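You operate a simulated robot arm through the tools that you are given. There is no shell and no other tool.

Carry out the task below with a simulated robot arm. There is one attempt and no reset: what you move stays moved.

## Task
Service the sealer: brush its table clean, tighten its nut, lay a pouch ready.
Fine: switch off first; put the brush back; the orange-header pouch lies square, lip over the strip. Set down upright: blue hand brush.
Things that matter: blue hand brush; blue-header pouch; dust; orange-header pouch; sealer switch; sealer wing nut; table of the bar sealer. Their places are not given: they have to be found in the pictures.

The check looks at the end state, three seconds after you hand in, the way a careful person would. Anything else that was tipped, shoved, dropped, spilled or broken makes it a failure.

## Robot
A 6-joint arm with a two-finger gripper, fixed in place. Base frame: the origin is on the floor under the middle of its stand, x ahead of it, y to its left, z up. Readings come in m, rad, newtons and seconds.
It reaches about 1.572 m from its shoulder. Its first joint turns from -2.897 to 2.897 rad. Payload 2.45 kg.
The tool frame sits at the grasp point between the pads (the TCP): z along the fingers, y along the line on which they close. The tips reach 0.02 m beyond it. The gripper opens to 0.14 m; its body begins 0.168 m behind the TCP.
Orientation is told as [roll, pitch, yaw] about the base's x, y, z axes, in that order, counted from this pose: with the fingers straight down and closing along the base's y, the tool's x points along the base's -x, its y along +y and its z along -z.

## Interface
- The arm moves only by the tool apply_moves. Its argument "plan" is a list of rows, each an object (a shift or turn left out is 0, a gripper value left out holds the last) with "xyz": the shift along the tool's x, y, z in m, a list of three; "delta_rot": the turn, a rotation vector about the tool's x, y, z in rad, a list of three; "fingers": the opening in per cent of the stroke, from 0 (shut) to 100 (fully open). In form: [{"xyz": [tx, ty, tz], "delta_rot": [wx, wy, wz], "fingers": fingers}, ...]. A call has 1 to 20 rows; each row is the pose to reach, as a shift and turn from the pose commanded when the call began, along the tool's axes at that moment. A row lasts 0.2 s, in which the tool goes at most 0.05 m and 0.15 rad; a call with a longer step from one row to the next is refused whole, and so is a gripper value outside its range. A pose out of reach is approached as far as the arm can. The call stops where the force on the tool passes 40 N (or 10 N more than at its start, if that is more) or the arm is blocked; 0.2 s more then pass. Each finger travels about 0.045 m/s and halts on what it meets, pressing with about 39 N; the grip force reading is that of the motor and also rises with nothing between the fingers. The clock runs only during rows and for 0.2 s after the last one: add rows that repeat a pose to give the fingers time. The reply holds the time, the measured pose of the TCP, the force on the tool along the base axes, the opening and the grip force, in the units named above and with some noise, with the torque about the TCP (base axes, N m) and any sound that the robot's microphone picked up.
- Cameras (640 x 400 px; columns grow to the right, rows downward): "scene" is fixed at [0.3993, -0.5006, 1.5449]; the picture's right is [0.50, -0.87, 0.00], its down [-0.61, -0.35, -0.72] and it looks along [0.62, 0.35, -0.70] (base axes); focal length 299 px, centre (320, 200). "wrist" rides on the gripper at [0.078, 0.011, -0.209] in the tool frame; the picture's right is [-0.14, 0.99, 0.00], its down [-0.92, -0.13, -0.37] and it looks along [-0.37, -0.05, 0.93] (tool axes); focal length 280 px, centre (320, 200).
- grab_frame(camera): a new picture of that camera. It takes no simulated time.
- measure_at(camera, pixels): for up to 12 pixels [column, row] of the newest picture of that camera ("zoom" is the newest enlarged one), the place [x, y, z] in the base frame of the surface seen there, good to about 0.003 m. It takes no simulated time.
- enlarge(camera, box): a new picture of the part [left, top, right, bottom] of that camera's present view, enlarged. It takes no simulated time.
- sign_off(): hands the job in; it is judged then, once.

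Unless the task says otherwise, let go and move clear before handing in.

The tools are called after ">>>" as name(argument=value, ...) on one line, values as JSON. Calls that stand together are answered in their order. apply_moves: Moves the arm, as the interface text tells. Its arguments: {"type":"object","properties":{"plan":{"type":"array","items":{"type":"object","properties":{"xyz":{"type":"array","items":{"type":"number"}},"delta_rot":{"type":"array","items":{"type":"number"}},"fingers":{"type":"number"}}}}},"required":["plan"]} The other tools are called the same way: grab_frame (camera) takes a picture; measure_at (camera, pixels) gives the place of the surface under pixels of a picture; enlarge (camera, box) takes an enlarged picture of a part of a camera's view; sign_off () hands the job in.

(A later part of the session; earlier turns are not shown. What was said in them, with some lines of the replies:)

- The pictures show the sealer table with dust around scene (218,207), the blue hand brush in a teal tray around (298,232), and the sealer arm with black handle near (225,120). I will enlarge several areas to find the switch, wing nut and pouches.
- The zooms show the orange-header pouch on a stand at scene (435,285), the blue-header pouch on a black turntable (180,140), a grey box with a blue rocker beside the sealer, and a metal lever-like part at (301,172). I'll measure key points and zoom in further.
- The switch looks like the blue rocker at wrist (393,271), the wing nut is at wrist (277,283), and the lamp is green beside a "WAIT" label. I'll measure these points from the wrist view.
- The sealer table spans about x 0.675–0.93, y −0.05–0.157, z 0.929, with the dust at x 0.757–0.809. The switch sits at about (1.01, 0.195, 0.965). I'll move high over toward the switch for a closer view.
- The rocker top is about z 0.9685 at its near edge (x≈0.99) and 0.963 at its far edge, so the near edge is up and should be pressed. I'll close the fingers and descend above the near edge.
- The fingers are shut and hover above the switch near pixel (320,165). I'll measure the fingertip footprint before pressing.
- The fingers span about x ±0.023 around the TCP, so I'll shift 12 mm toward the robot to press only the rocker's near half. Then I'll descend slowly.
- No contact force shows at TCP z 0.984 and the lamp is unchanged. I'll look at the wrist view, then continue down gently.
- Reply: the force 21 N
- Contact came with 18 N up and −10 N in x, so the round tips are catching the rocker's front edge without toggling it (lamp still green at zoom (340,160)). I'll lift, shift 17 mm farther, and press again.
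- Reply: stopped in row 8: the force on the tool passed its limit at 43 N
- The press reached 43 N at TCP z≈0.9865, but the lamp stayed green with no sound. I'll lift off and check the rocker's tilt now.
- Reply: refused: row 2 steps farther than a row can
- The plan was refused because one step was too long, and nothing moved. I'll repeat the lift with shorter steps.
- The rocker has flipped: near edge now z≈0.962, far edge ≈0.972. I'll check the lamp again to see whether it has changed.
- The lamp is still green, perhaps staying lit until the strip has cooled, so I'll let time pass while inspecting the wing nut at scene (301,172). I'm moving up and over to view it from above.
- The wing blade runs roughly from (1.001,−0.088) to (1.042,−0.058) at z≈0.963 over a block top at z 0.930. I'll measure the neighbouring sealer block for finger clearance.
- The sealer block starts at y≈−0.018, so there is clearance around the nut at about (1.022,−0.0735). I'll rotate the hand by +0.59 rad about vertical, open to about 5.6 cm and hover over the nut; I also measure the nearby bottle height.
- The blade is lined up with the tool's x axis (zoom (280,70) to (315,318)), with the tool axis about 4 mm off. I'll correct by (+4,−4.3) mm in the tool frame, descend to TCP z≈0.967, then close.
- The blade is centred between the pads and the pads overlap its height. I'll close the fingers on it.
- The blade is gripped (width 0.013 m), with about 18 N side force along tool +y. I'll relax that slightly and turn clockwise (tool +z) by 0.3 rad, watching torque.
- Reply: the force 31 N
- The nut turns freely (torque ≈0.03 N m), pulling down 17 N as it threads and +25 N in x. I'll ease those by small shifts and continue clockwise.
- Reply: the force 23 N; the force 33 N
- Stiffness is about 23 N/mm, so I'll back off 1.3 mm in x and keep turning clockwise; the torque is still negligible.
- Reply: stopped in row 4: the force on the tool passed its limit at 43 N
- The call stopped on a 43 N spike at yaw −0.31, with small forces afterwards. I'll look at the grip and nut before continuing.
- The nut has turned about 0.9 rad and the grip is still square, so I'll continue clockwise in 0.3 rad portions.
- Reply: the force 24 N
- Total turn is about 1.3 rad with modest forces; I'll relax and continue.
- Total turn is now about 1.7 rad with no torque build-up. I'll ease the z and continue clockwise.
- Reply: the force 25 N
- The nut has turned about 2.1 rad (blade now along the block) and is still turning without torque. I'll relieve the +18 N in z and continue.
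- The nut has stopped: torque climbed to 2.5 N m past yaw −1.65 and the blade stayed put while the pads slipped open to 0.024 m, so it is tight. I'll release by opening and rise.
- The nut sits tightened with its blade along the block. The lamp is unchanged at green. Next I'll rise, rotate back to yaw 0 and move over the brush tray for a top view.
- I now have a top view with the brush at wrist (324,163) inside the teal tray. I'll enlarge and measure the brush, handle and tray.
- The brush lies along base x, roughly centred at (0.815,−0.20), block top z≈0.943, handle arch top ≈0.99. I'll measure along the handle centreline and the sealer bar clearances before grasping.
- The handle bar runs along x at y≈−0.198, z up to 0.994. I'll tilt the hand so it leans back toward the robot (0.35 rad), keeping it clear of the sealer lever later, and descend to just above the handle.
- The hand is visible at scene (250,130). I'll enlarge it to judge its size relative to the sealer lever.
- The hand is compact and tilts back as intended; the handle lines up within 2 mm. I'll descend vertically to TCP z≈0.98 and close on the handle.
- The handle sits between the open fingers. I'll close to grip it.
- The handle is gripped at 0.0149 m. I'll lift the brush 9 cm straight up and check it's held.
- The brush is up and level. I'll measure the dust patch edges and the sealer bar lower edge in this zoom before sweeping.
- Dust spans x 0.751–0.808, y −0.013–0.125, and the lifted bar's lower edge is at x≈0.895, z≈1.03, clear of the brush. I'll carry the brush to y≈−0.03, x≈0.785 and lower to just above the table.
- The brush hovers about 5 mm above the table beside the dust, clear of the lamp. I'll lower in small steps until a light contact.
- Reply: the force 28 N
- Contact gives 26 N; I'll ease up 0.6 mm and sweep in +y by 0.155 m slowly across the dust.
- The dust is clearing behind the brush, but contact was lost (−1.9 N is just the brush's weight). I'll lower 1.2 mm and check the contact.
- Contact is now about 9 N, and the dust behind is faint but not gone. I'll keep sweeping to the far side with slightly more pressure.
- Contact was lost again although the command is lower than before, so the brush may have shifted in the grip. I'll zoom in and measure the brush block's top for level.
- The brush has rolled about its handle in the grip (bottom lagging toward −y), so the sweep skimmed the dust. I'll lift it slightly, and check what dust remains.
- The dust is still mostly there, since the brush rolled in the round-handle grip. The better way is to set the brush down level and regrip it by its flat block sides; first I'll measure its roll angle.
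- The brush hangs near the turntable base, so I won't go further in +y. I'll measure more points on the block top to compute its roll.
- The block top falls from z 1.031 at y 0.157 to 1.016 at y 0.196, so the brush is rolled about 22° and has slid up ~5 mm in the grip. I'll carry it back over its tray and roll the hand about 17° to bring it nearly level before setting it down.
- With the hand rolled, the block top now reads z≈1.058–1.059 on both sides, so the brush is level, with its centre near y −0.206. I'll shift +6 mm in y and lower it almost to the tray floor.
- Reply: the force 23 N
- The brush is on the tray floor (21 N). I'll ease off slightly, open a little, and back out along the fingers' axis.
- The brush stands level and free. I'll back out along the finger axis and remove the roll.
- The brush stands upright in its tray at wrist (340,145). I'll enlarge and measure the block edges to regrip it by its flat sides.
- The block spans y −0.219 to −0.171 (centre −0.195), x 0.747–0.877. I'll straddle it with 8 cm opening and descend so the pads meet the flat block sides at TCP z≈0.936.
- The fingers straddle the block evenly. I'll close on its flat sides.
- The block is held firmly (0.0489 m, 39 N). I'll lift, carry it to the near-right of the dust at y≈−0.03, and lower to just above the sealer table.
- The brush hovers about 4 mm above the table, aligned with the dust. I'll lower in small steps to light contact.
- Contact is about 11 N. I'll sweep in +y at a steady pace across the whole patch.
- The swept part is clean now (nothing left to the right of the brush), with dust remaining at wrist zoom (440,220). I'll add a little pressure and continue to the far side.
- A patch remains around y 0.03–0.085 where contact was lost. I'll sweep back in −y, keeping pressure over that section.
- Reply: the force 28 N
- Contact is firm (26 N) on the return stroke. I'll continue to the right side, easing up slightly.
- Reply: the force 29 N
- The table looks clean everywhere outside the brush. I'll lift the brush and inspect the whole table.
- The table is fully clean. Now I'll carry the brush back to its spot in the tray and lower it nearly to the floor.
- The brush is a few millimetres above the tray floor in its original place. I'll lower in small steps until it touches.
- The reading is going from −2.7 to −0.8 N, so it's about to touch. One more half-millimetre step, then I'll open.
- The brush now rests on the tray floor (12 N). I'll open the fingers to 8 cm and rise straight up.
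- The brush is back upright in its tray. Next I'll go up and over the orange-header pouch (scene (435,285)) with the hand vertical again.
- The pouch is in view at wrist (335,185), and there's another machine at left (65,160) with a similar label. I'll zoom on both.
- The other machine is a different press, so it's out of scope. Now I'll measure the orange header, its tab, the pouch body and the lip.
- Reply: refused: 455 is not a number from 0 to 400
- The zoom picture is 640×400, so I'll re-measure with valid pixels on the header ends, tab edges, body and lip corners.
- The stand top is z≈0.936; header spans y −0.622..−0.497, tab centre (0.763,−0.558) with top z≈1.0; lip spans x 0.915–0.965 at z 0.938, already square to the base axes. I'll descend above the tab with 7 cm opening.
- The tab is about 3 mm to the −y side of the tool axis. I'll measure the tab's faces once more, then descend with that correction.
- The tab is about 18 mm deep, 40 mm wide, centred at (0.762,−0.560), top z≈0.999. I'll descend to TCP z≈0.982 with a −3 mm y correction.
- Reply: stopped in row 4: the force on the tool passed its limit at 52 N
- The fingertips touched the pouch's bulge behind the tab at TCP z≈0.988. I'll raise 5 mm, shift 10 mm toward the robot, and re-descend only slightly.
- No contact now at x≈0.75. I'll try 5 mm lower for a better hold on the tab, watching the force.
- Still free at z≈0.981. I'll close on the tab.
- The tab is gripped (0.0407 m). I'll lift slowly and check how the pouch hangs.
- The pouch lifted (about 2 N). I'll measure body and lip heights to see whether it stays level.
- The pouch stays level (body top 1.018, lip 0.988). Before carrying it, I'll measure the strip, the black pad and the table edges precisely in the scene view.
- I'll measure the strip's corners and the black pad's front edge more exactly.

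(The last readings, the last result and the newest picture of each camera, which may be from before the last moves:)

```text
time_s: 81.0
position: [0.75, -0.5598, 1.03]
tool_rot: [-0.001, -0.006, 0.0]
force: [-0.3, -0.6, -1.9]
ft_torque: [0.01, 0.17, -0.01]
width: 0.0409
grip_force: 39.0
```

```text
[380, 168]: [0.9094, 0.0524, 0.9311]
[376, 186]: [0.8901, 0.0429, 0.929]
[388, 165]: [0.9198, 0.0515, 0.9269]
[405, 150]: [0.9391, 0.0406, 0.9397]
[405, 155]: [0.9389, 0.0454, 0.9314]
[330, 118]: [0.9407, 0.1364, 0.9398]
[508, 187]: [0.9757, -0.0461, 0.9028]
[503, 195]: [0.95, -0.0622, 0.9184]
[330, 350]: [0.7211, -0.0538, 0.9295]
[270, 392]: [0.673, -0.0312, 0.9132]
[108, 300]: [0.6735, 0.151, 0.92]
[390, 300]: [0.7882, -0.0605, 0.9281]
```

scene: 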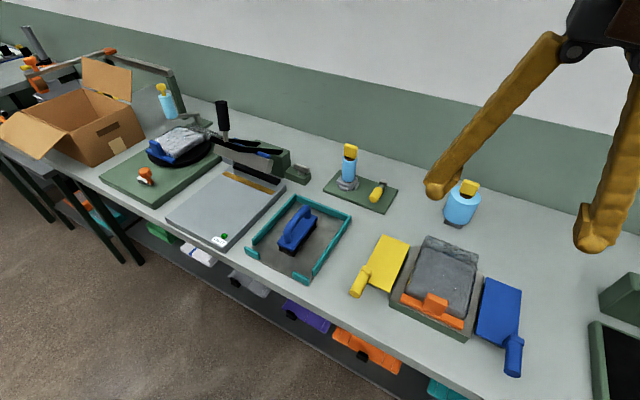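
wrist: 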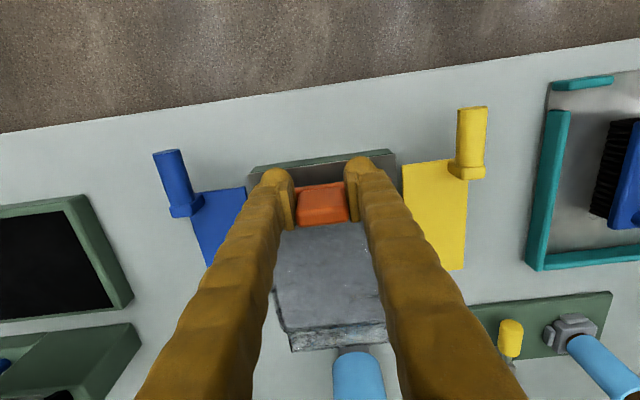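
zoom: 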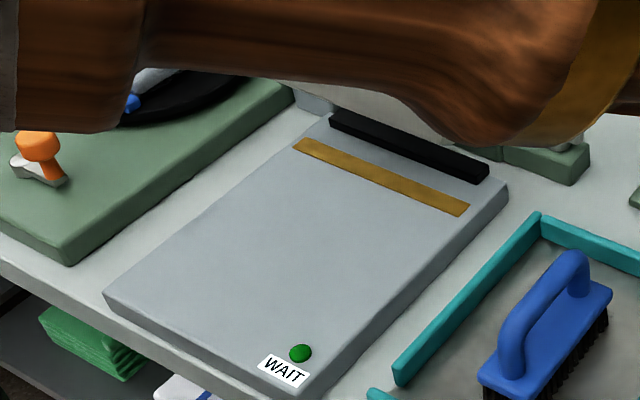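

The strip covers x 0.894–0.912, y −0.05–0.145, and the black pad starts at x≈0.938. I want the lip end at x≈0.928 (TCP x≈0.715, y≈0.046). First I'll raise and pull the pouch back toward the robot.

>>> apply_moves(plan=[{"xyz": [0.0, 0, -0.03]}, {"xyz": [0.02, 0, -0.06]}, {"xyz": [0.05, 0, -0.08]}, {"xyz": [0.08, 0, -0.085]}, {"xyz": [0.115, 0, -0.085]}, {"xyz": [0.15, 0, -0.085]}, {"xyz": [0.15, 0, -0.085]}])

>>> grab_frame(camera="wrist")

>>> grab_frame(camera="scene")

```text
time_s: 82.6
position: [0.6008, -0.5598, 1.116]
tool_rot: [0.0, -0.005, -0.001]
force: [-0.4, -0.1, -1.2]
ft_torque: [-0.04, 0.16, -0.02]
width: 0.041
grip_force: 38.9
```

```text
taken
```

wrist: 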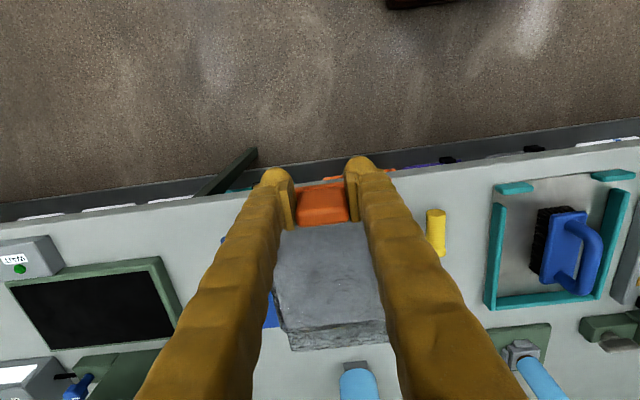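

```text
taken
```

scene: 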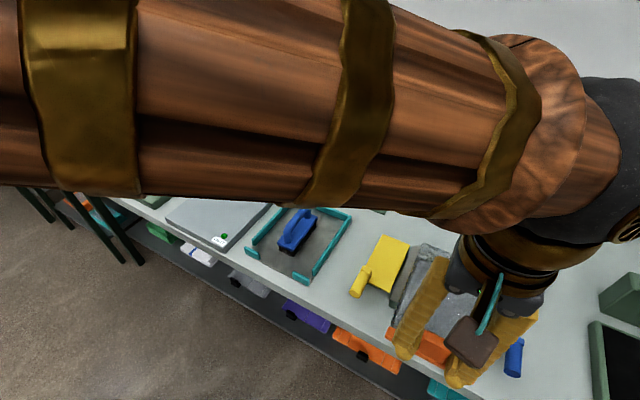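

The pouch is held level at TCP (0.60,−0.56,1.116), with its bottom at about z 1.07, above the brush. I'll travel in +y to the sealer's centreline.

>>> apply_moves(plan=[{"xyz": [0, 0.02, 0]}, {"xyz": [0, 0.055, 0]}, {"xyz": [0, 0.09, 0]}, {"xyz": [0, 0.126, 0]}, {"xyz": [0, 0.162, 0]}, {"xyz": [0, 0.198, 0]}, {"xyz": [0, 0.234, 0]}, {"xyz": [0, 0.27, 0]}, {"xyz": [0, 0.306, 0]}, {"xyz": [0, 0.342, 0]}, {"xyz": [0, 0.378, 0]}, {"xyz": [0, 0.414, 0]}, {"xyz": [0, 0.45, 0]}, {"xyz": [0, 0.486, 0]}, {"xyz": [0, 0.522, 0]}, {"xyz": [0, 0.556, 0]}, {"xyz": [0, 0.586, 0]}, {"xyz": [0, 0.606, 0]}, {"xyz": [0, 0.606, 0]}])

>>> grab_frame(camera="wrist")

>>> grab_frame(camera="scene")

```text
time_s: 86.6
position: [0.5989, 0.0462, 1.116]
tool_rot: [0.0, -0.007, 0.0]
force: [-0.8, -0.8, -2.5]
ft_torque: [0.01, 0.18, -0.02]
width: 0.041
grip_force: 39.5
```

```text
taken
```

wrist: 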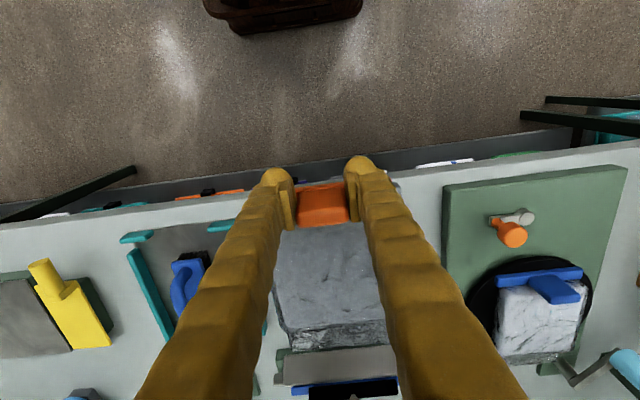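

```text
taken
```

scene: 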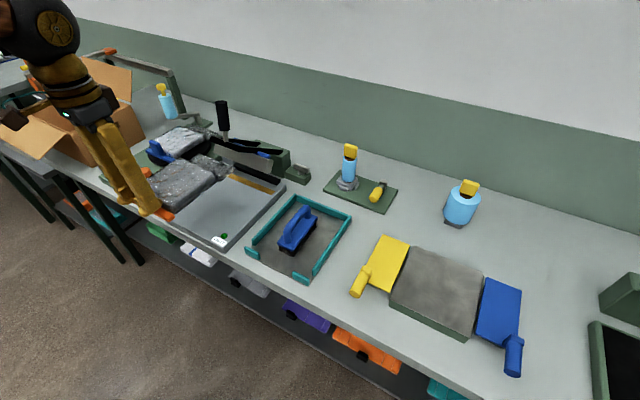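

The pouch is on the sealer's centreline with its lip short of the lever. I'll lower it to about 1.5 cm above the table while still pulled back.

>>> apply_moves(plan=[{"xyz": [0, 0, 0.03]}, {"xyz": [0, 0, 0.065]}, {"xyz": [0, 0, 0.095]}, {"xyz": [0, 0, 0.115]}, {"xyz": [0, 0, 0.125]}, {"xyz": [0, 0, 0.125]}])

>>> enlarge(camera="scene", box=[100, 90, 300, 260])

>>> grab_frame(camera="wrist")

```text
time_s: 88.0
position: [0.6009, 0.0457, 0.9908]
tool_rot: [0.001, -0.006, 0.002]
force: [-0.2, -0.9, -0.9]
ft_torque: [0.02, 0.14, 0.01]
width: 0.0408
grip_force: 38.8
```

```text
2.35 times, centred on (200, 175) of scene
```

zoom: 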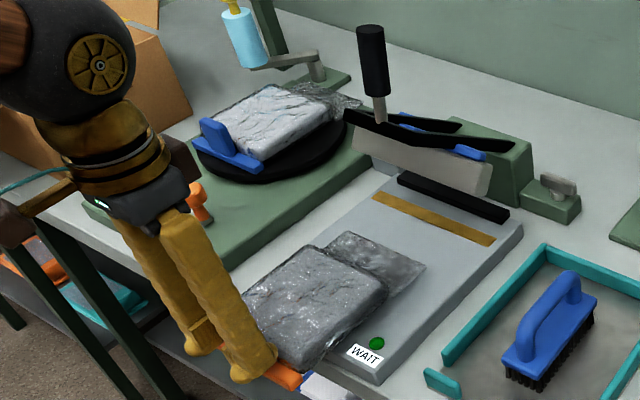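

```text
taken
```

wrist: 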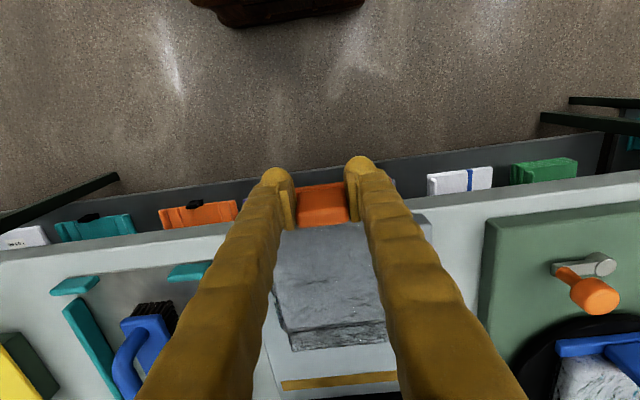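

The pouch floats level about 1.5 cm above the table, square to it. I'll slide it forward 11.4 cm at this height.

>>> apply_moves(plan=[{"xyz": [-0.02, 0, 0]}, {"xyz": [-0.045, 0, 0]}, {"xyz": [-0.07, 0, 0]}, {"xyz": [-0.095, 0, 0]}, {"xyz": [-0.108, 0, 0]}, {"xyz": [-0.114, 0, 0]}, {"xyz": [-0.114, 0, 0]}])

>>> enlarge(camera="scene", box=[150, 110, 310, 260])

>>> grab_frame(camera="wrist")

```text
time_s: 89.6
position: [0.7149, 0.0463, 0.9922]
tool_rot: [0.002, -0.005, -0.001]
force: [-0.1, -0.7, -2.1]
ft_torque: [-0.02, 0.11, 0.01]
width: 0.0409
grip_force: 39.2
```

```text
2.67 times, centred on (230, 185) of scene
```

zoom: 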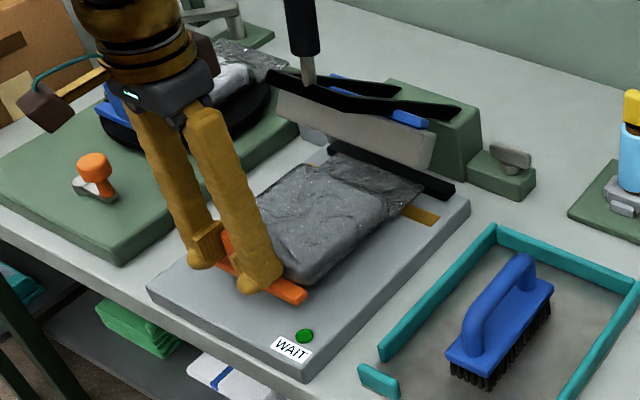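

```text
taken
```

wrist: 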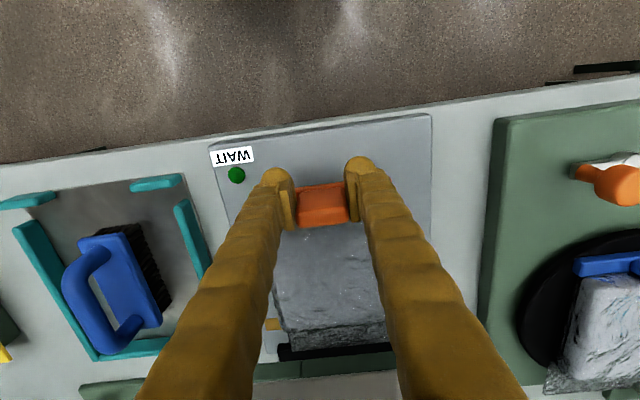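

>>> enlarge(camera="scene", box=[210, 150, 290, 220])

>>> measure_at(camera="zoom", pixels=[[425, 115], [460, 125], [440, 145], [395, 170], [430, 160], [300, 60], [350, 80], [465, 105], [400, 140], [500, 190], [480, 200], [470, 180]])

>>> measure_at(camera="wrist", pixels=[[293, 346], [385, 335], [340, 340], [300, 330], [383, 322], [272, 325], [285, 350], [330, 352], [240, 225], [410, 215], [300, 235], [360, 228]])

```text
5.71 times, centred on (250, 185) of scene
```

zoom: 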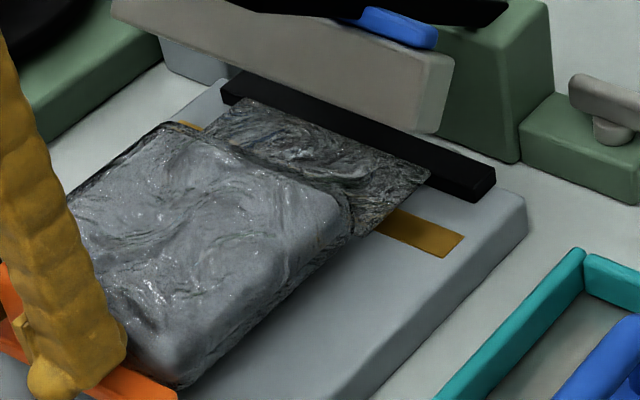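

```text
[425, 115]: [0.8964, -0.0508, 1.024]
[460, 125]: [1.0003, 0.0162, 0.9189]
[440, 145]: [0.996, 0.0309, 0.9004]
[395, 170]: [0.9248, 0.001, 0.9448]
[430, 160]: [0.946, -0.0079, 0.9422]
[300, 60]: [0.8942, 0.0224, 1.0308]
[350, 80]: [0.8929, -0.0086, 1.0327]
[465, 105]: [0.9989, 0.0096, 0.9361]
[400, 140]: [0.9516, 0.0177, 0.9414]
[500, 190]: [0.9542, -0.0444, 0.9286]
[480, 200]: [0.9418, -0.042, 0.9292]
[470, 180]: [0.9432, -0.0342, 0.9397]
```

```text
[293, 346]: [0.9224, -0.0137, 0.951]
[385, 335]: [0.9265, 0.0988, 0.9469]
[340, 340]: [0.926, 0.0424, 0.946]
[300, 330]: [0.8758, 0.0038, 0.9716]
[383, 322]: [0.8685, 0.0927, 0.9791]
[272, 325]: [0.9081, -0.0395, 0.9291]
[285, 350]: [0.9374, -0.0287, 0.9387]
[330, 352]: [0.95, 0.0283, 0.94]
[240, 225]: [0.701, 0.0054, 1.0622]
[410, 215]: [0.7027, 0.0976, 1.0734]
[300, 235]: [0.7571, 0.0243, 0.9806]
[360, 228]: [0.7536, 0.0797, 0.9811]
```

The lip end sits at x≈0.927, before the black pad (0.938), and the lip spans the strip; the pouch is centred at y≈0.047. I'll lower most of the way, then feel for contact.

>>> apply_moves(plan=[{"xyz": [0, 0, 0.005]}, {"xyz": [0, 0, 0.01]}, {"xyz": [0, 0, 0.014]}, {"xyz": [0, 0, 0.014]}])

>>> apply_moves(plan=[{"xyz": [0, 0, 0.001]}, {"xyz": [0, 0, 0.002]}, {"xyz": [0, 0, 0.002]}])

```text
time_s: 90.6
position: [0.7143, 0.0451, 0.9772]
tool_rot: [0.002, -0.003, 0.0]
force: [1.1, 0.4, -2.0]
ft_torque: [0.0, 0.16, 0.0]
width: 0.0408
grip_force: 38.6
```

```text
time_s: 91.4
position: [0.7148, 0.0463, 0.9756]
tool_rot: [0.0, -0.006, -0.001]
force: [-0.2, 0.1, -2.4]
ft_torque: [0.01, 0.16, -0.02]
width: 0.0408
grip_force: 38.5
```

>>> apply_moves(plan=[{"xyz": [0, 0, 0.0007]}, {"xyz": [0, 0, 0.0014]}, {"xyz": [0, 0, 0.0014]}])

>>> enlarge(camera="scene", box=[190, 150, 290, 240])

```text
time_s: 92.2
position: [0.7154, 0.0459, 0.9748]
tool_rot: [-0.001, -0.005, 0.001]
force: [-0.1, -1.0, 2.0]
ft_torque: [0.05, -0.65, -0.07]
width: 0.0407
grip_force: 39.4
```

```text
4.44 times, centred on (240, 195) of scene
```

zoom: 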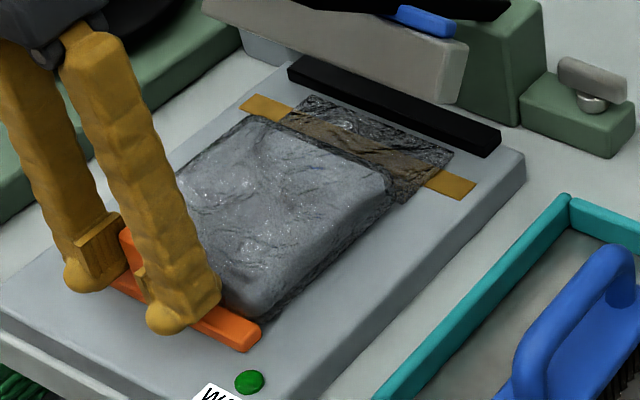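

Contact begins at the far end (torque −0.65) and the strip shows centrally through the clear lip. I'll lower a bit more so the header end also rests, then open.

>>> apply_moves(plan=[{"xyz": [0, 0, 0.0005]}, {"xyz": [0, 0, 0.001]}, {"xyz": [0, 0, 0.001]}])

```text
time_s: 93.0
position: [0.7143, 0.045, 0.9734]
tool_rot: [-0.001, -0.005, 0.0]
force: [1.1, 0.5, 1.7]
ft_torque: [0.06, -0.65, 0.04]
width: 0.0408
grip_force: 38.6
```

The force hasn't risen yet, so the header end may be a hair above the table. I'll lower another millimetre.

>>> apply_moves(plan=[{"xyz": [0, 0, 0.0005]}, {"xyz": [0, 0, 0.001]}, {"xyz": [0, 0, 0.001]}])

>>> enlarge(camera="scene", box=[190, 170, 260, 240])

```text
time_s: 93.8
position: [0.7143, 0.0455, 0.9724]
tool_rot: [0.001, -0.007, 0.0]
force: [-12.2, -2.4, 37.3]
ft_torque: [-0.05, -0.15, -0.07]
width: 0.0406
grip_force: 39.1
```

```text
5.71 times, centred on (225, 205) of scene
```

zoom: 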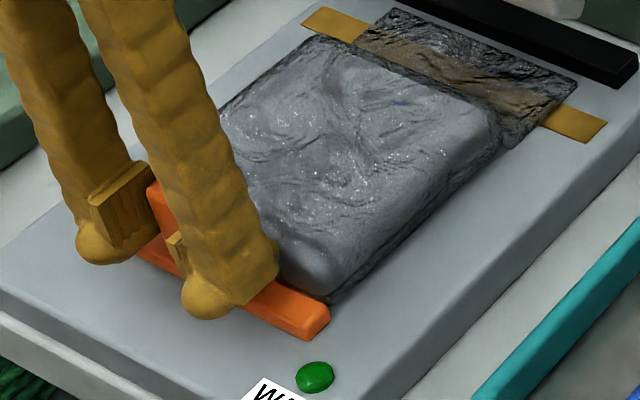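

The header is down (37 N). I'll relieve about 1 mm, open the fingers, and rise straight up.

>>> apply_moves(plan=[{"xyz": [0, 0, -0.001]}, {"xyz": [0, 0, -0.001]}, {"xyz": [0, 0, -0.001], "fingers": 35}, {"xyz": [0, 0, -0.001], "fingers": 45}, {"xyz": [0, 0, -0.001], "fingers": 45}, {"xyz": [0, 0, -0.001], "fingers": 45}])

>>> enlarge(camera="scene", box=[190, 150, 290, 240])

>>> enlarge(camera="wrist", box=[220, 100, 420, 240])

```text
time_s: 95.2
position: [0.7151, 0.0451, 0.9733]
tool_rot: [0.0, -0.007, 0.0]
force: [1.1, 0.2, -0.1]
ft_torque: [0.0, 0.02, -0.01]
width: 0.0631
grip_force: 0.1
```

```text
4.44 times, centred on (240, 195) of scene
```

zoom: 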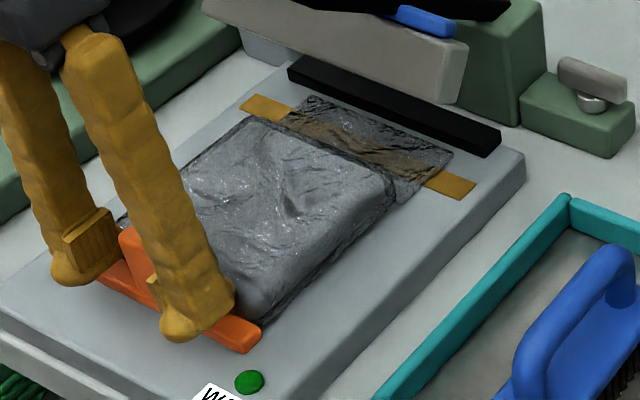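

```text
2.86 times, centred on (320, 170) of wrist
```

zoom: 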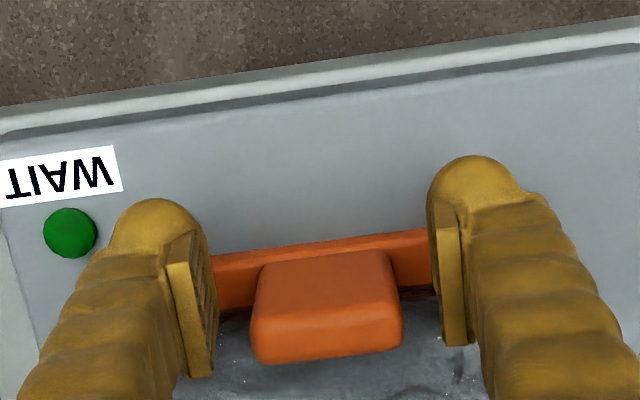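

The pouch rests flat with the strip visible through the middle of its lip. I'll rise straight up and back off.

>>> apply_moves(plan=[{"xyz": [0, 0, -0.01]}, {"xyz": [0, 0, -0.03]}, {"xyz": [0, 0, -0.06]}, {"xyz": [0, 0, -0.1]}, {"xyz": [0.01, 0, -0.145]}, {"xyz": [0.02, 0, -0.19]}, {"xyz": [0.03, 0, -0.235]}, {"xyz": [0.03, 0, -0.28]}, {"xyz": [0.03, 0, -0.32], "fingers": 100}, {"xyz": [0.03, 0, -0.32], "fingers": 100}, {"xyz": [0.03, 0, -0.32], "fingers": 100}, {"xyz": [0.03, 0, -0.32], "fingers": 100}])

>>> grab_frame(camera="wrist")

>>> grab_frame(camera="scene")

```text
time_s: 97.8
position: [0.6844, 0.0467, 1.2919]
tool_rot: [0.0, -0.006, 0.0]
force: [1.4, 0.2, -0.7]
ft_torque: [0.03, 0.0, 0.0]
width: 0.14
grip_force: 0.0
```

```text
taken
```

wrist: 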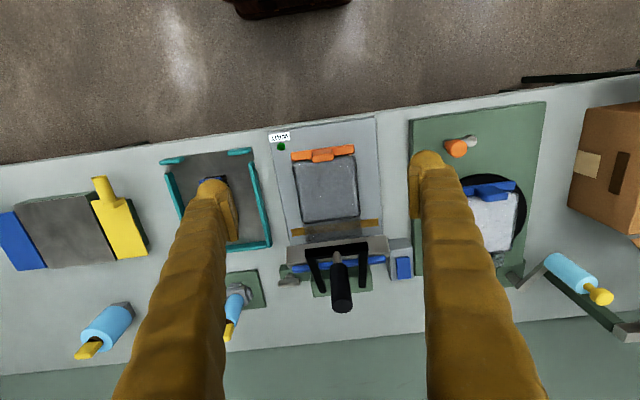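

```text
taken
```

scene: 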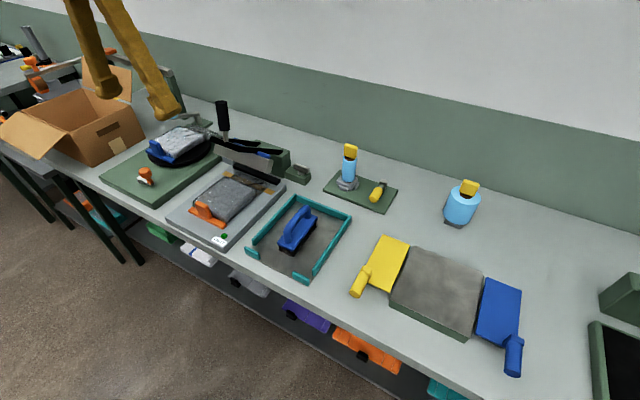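

The arm is clear. I'll verify the pouch's position and squareness, the switch, and the nut.

>>> enlarge(camera="wrist", box=[260, 110, 430, 320])

>>> enlarge(camera="wrist", box=[265, 120, 395, 240])

>>> measure_at(camera="zoom", pixels=[[138, 120], [350, 90], [195, 380], [380, 345], [170, 160], [365, 130], [185, 340], [380, 310], [115, 385], [60, 120], [405, 345], [470, 340]])

>>> enlarge(camera="scene", box=[170, 140, 310, 260])

```text
1.90 times, centred on (345, 215) of wrist
```

zoom: 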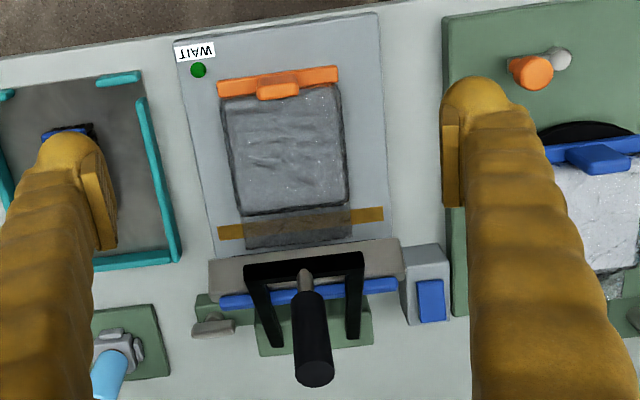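

```text
3.33 times, centred on (330, 180) of wrist
```

zoom: 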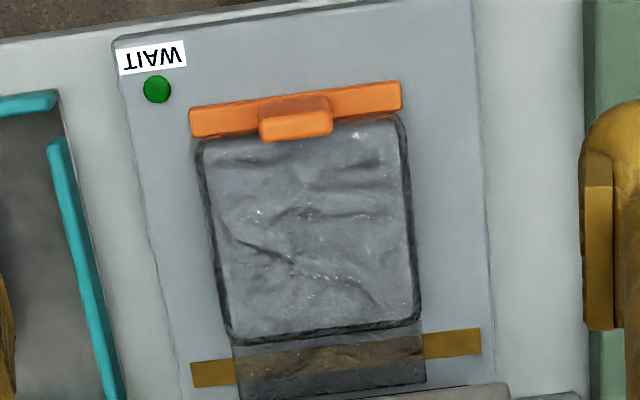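

```text
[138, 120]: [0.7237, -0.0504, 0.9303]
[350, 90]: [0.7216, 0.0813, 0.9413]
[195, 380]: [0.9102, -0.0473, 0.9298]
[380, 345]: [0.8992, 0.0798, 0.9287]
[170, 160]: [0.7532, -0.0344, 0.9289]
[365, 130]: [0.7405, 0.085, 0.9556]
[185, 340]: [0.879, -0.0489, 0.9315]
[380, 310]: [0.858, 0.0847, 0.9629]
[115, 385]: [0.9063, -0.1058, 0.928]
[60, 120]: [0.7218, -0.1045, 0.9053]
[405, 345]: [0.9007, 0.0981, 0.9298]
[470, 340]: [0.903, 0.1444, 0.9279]
```

```text
3.33 times, centred on (240, 200) of scene
```

zoom: 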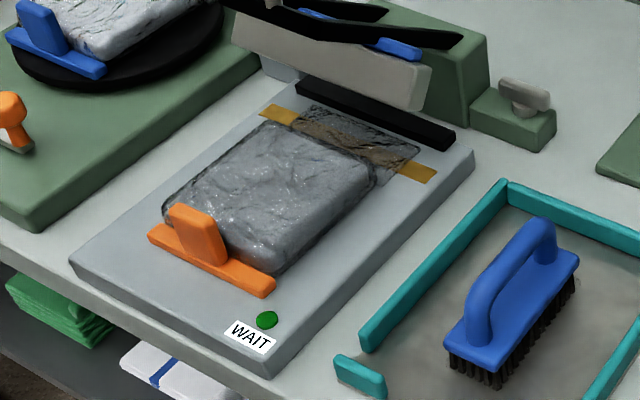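

The header slope in the zoom (−6.8°) matches the strip's (−6.5°), the lip lies centrally over the strip, and the brush is upright. I'll do a last check on the switch and nut.

>>> enlarge(camera="wrist", box=[380, 230, 430, 290])

>>> measure_at(camera="zoom", pixels=[[290, 190], [320, 190], [290, 220], [325, 215], [300, 250], [330, 250], [310, 290], [335, 290], [310, 310], [340, 310], [300, 200], [320, 270]])

>>> enlarge(camera="scene", box=[270, 140, 334, 190])

>>> enlarge(camera="scene", box=[80, 80, 250, 210])

```text
6.67 times, centred on (405, 260) of wrist
```

zoom: 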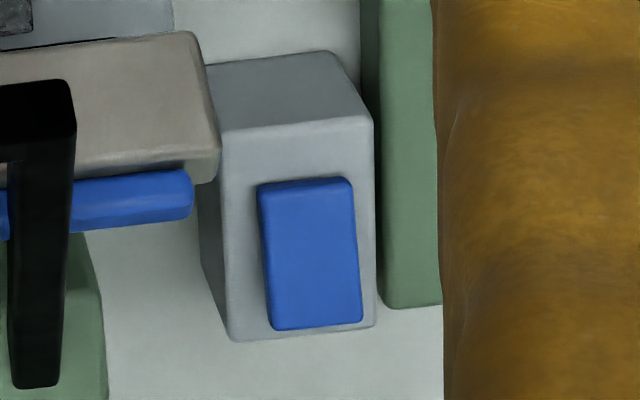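

```text
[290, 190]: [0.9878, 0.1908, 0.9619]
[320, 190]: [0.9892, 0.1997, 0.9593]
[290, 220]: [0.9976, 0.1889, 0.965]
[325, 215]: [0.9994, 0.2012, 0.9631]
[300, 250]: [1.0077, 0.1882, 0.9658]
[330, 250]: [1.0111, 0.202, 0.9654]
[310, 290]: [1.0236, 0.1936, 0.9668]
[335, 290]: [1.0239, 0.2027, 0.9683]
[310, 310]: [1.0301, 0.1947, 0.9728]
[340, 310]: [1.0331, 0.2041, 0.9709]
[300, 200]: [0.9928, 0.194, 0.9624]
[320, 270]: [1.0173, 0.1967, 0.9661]
```

```text
8.00 times, centred on (302, 165) of scene
```

zoom: 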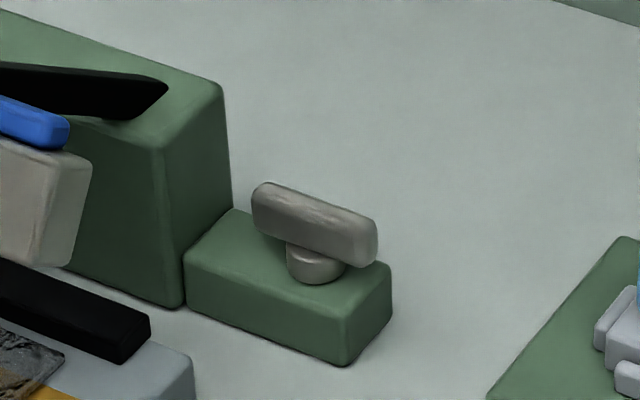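

```text
3.08 times, centred on (165, 145) of scene
```

zoom: 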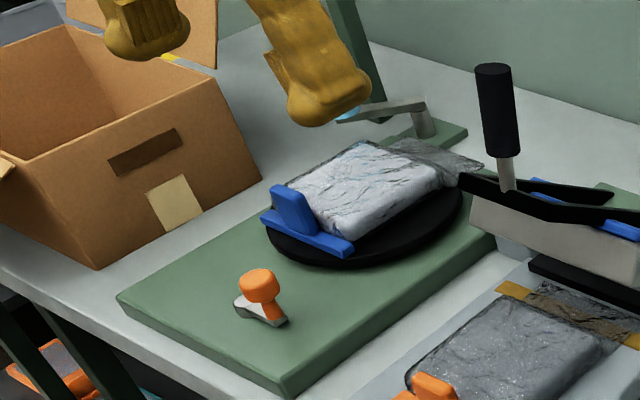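

Everything checks out:
- **Switch:** the rocker is flipped from its starting side, with the near edge down at z≈0.96 and the far edge up at ≈0.972.
- **Nut:** it is tight against its stop.
- **Table:** it is clean.
- **Brush:** it stands upright in its tray.
- **Orange-header pouch:** it lies square with its lip over the strip.
- **Blue-header pouch:** it is untouched.

The arm is clear, so I'm handing in.

>>> sign_off()

```text
The job is handed in.
```

I finished servicing the sealer and handed the job in; no verdict has come back yet.

- **Switch:** I pressed the rocker over to its other side before doing anything else. The green lamp by the "WAIT" label never changed. A second machine on the bench shows the same green lamp, so I took it as no sign of power. That the sealer is off rests on the rocker having flipped from where it started.
- **Nut:** It turned freely clockwise by a little over a third of a turn, then stopped. I pushed on to about 2.5 N m and it did not move further.
- **Table:** The dust is gone. My first sweep hardly touched it, because the brush rolled in my grip when I held it by the round handle. I set the brush back in its tray, gripped it by the flat block instead, and the next strokes cleared everything.
- **Brush:** It is back upright in its tray, about where it was.
- **Orange-header pouch:** It lies square on the table, with the strip running under the middle of the clear lip. While reaching for its tab, my fingertips pressed on the pouch body with a peak of about 52 N. I saw no damage.

The blue-header pouch on the turntable was not touched, and the arm is clear of the bench.
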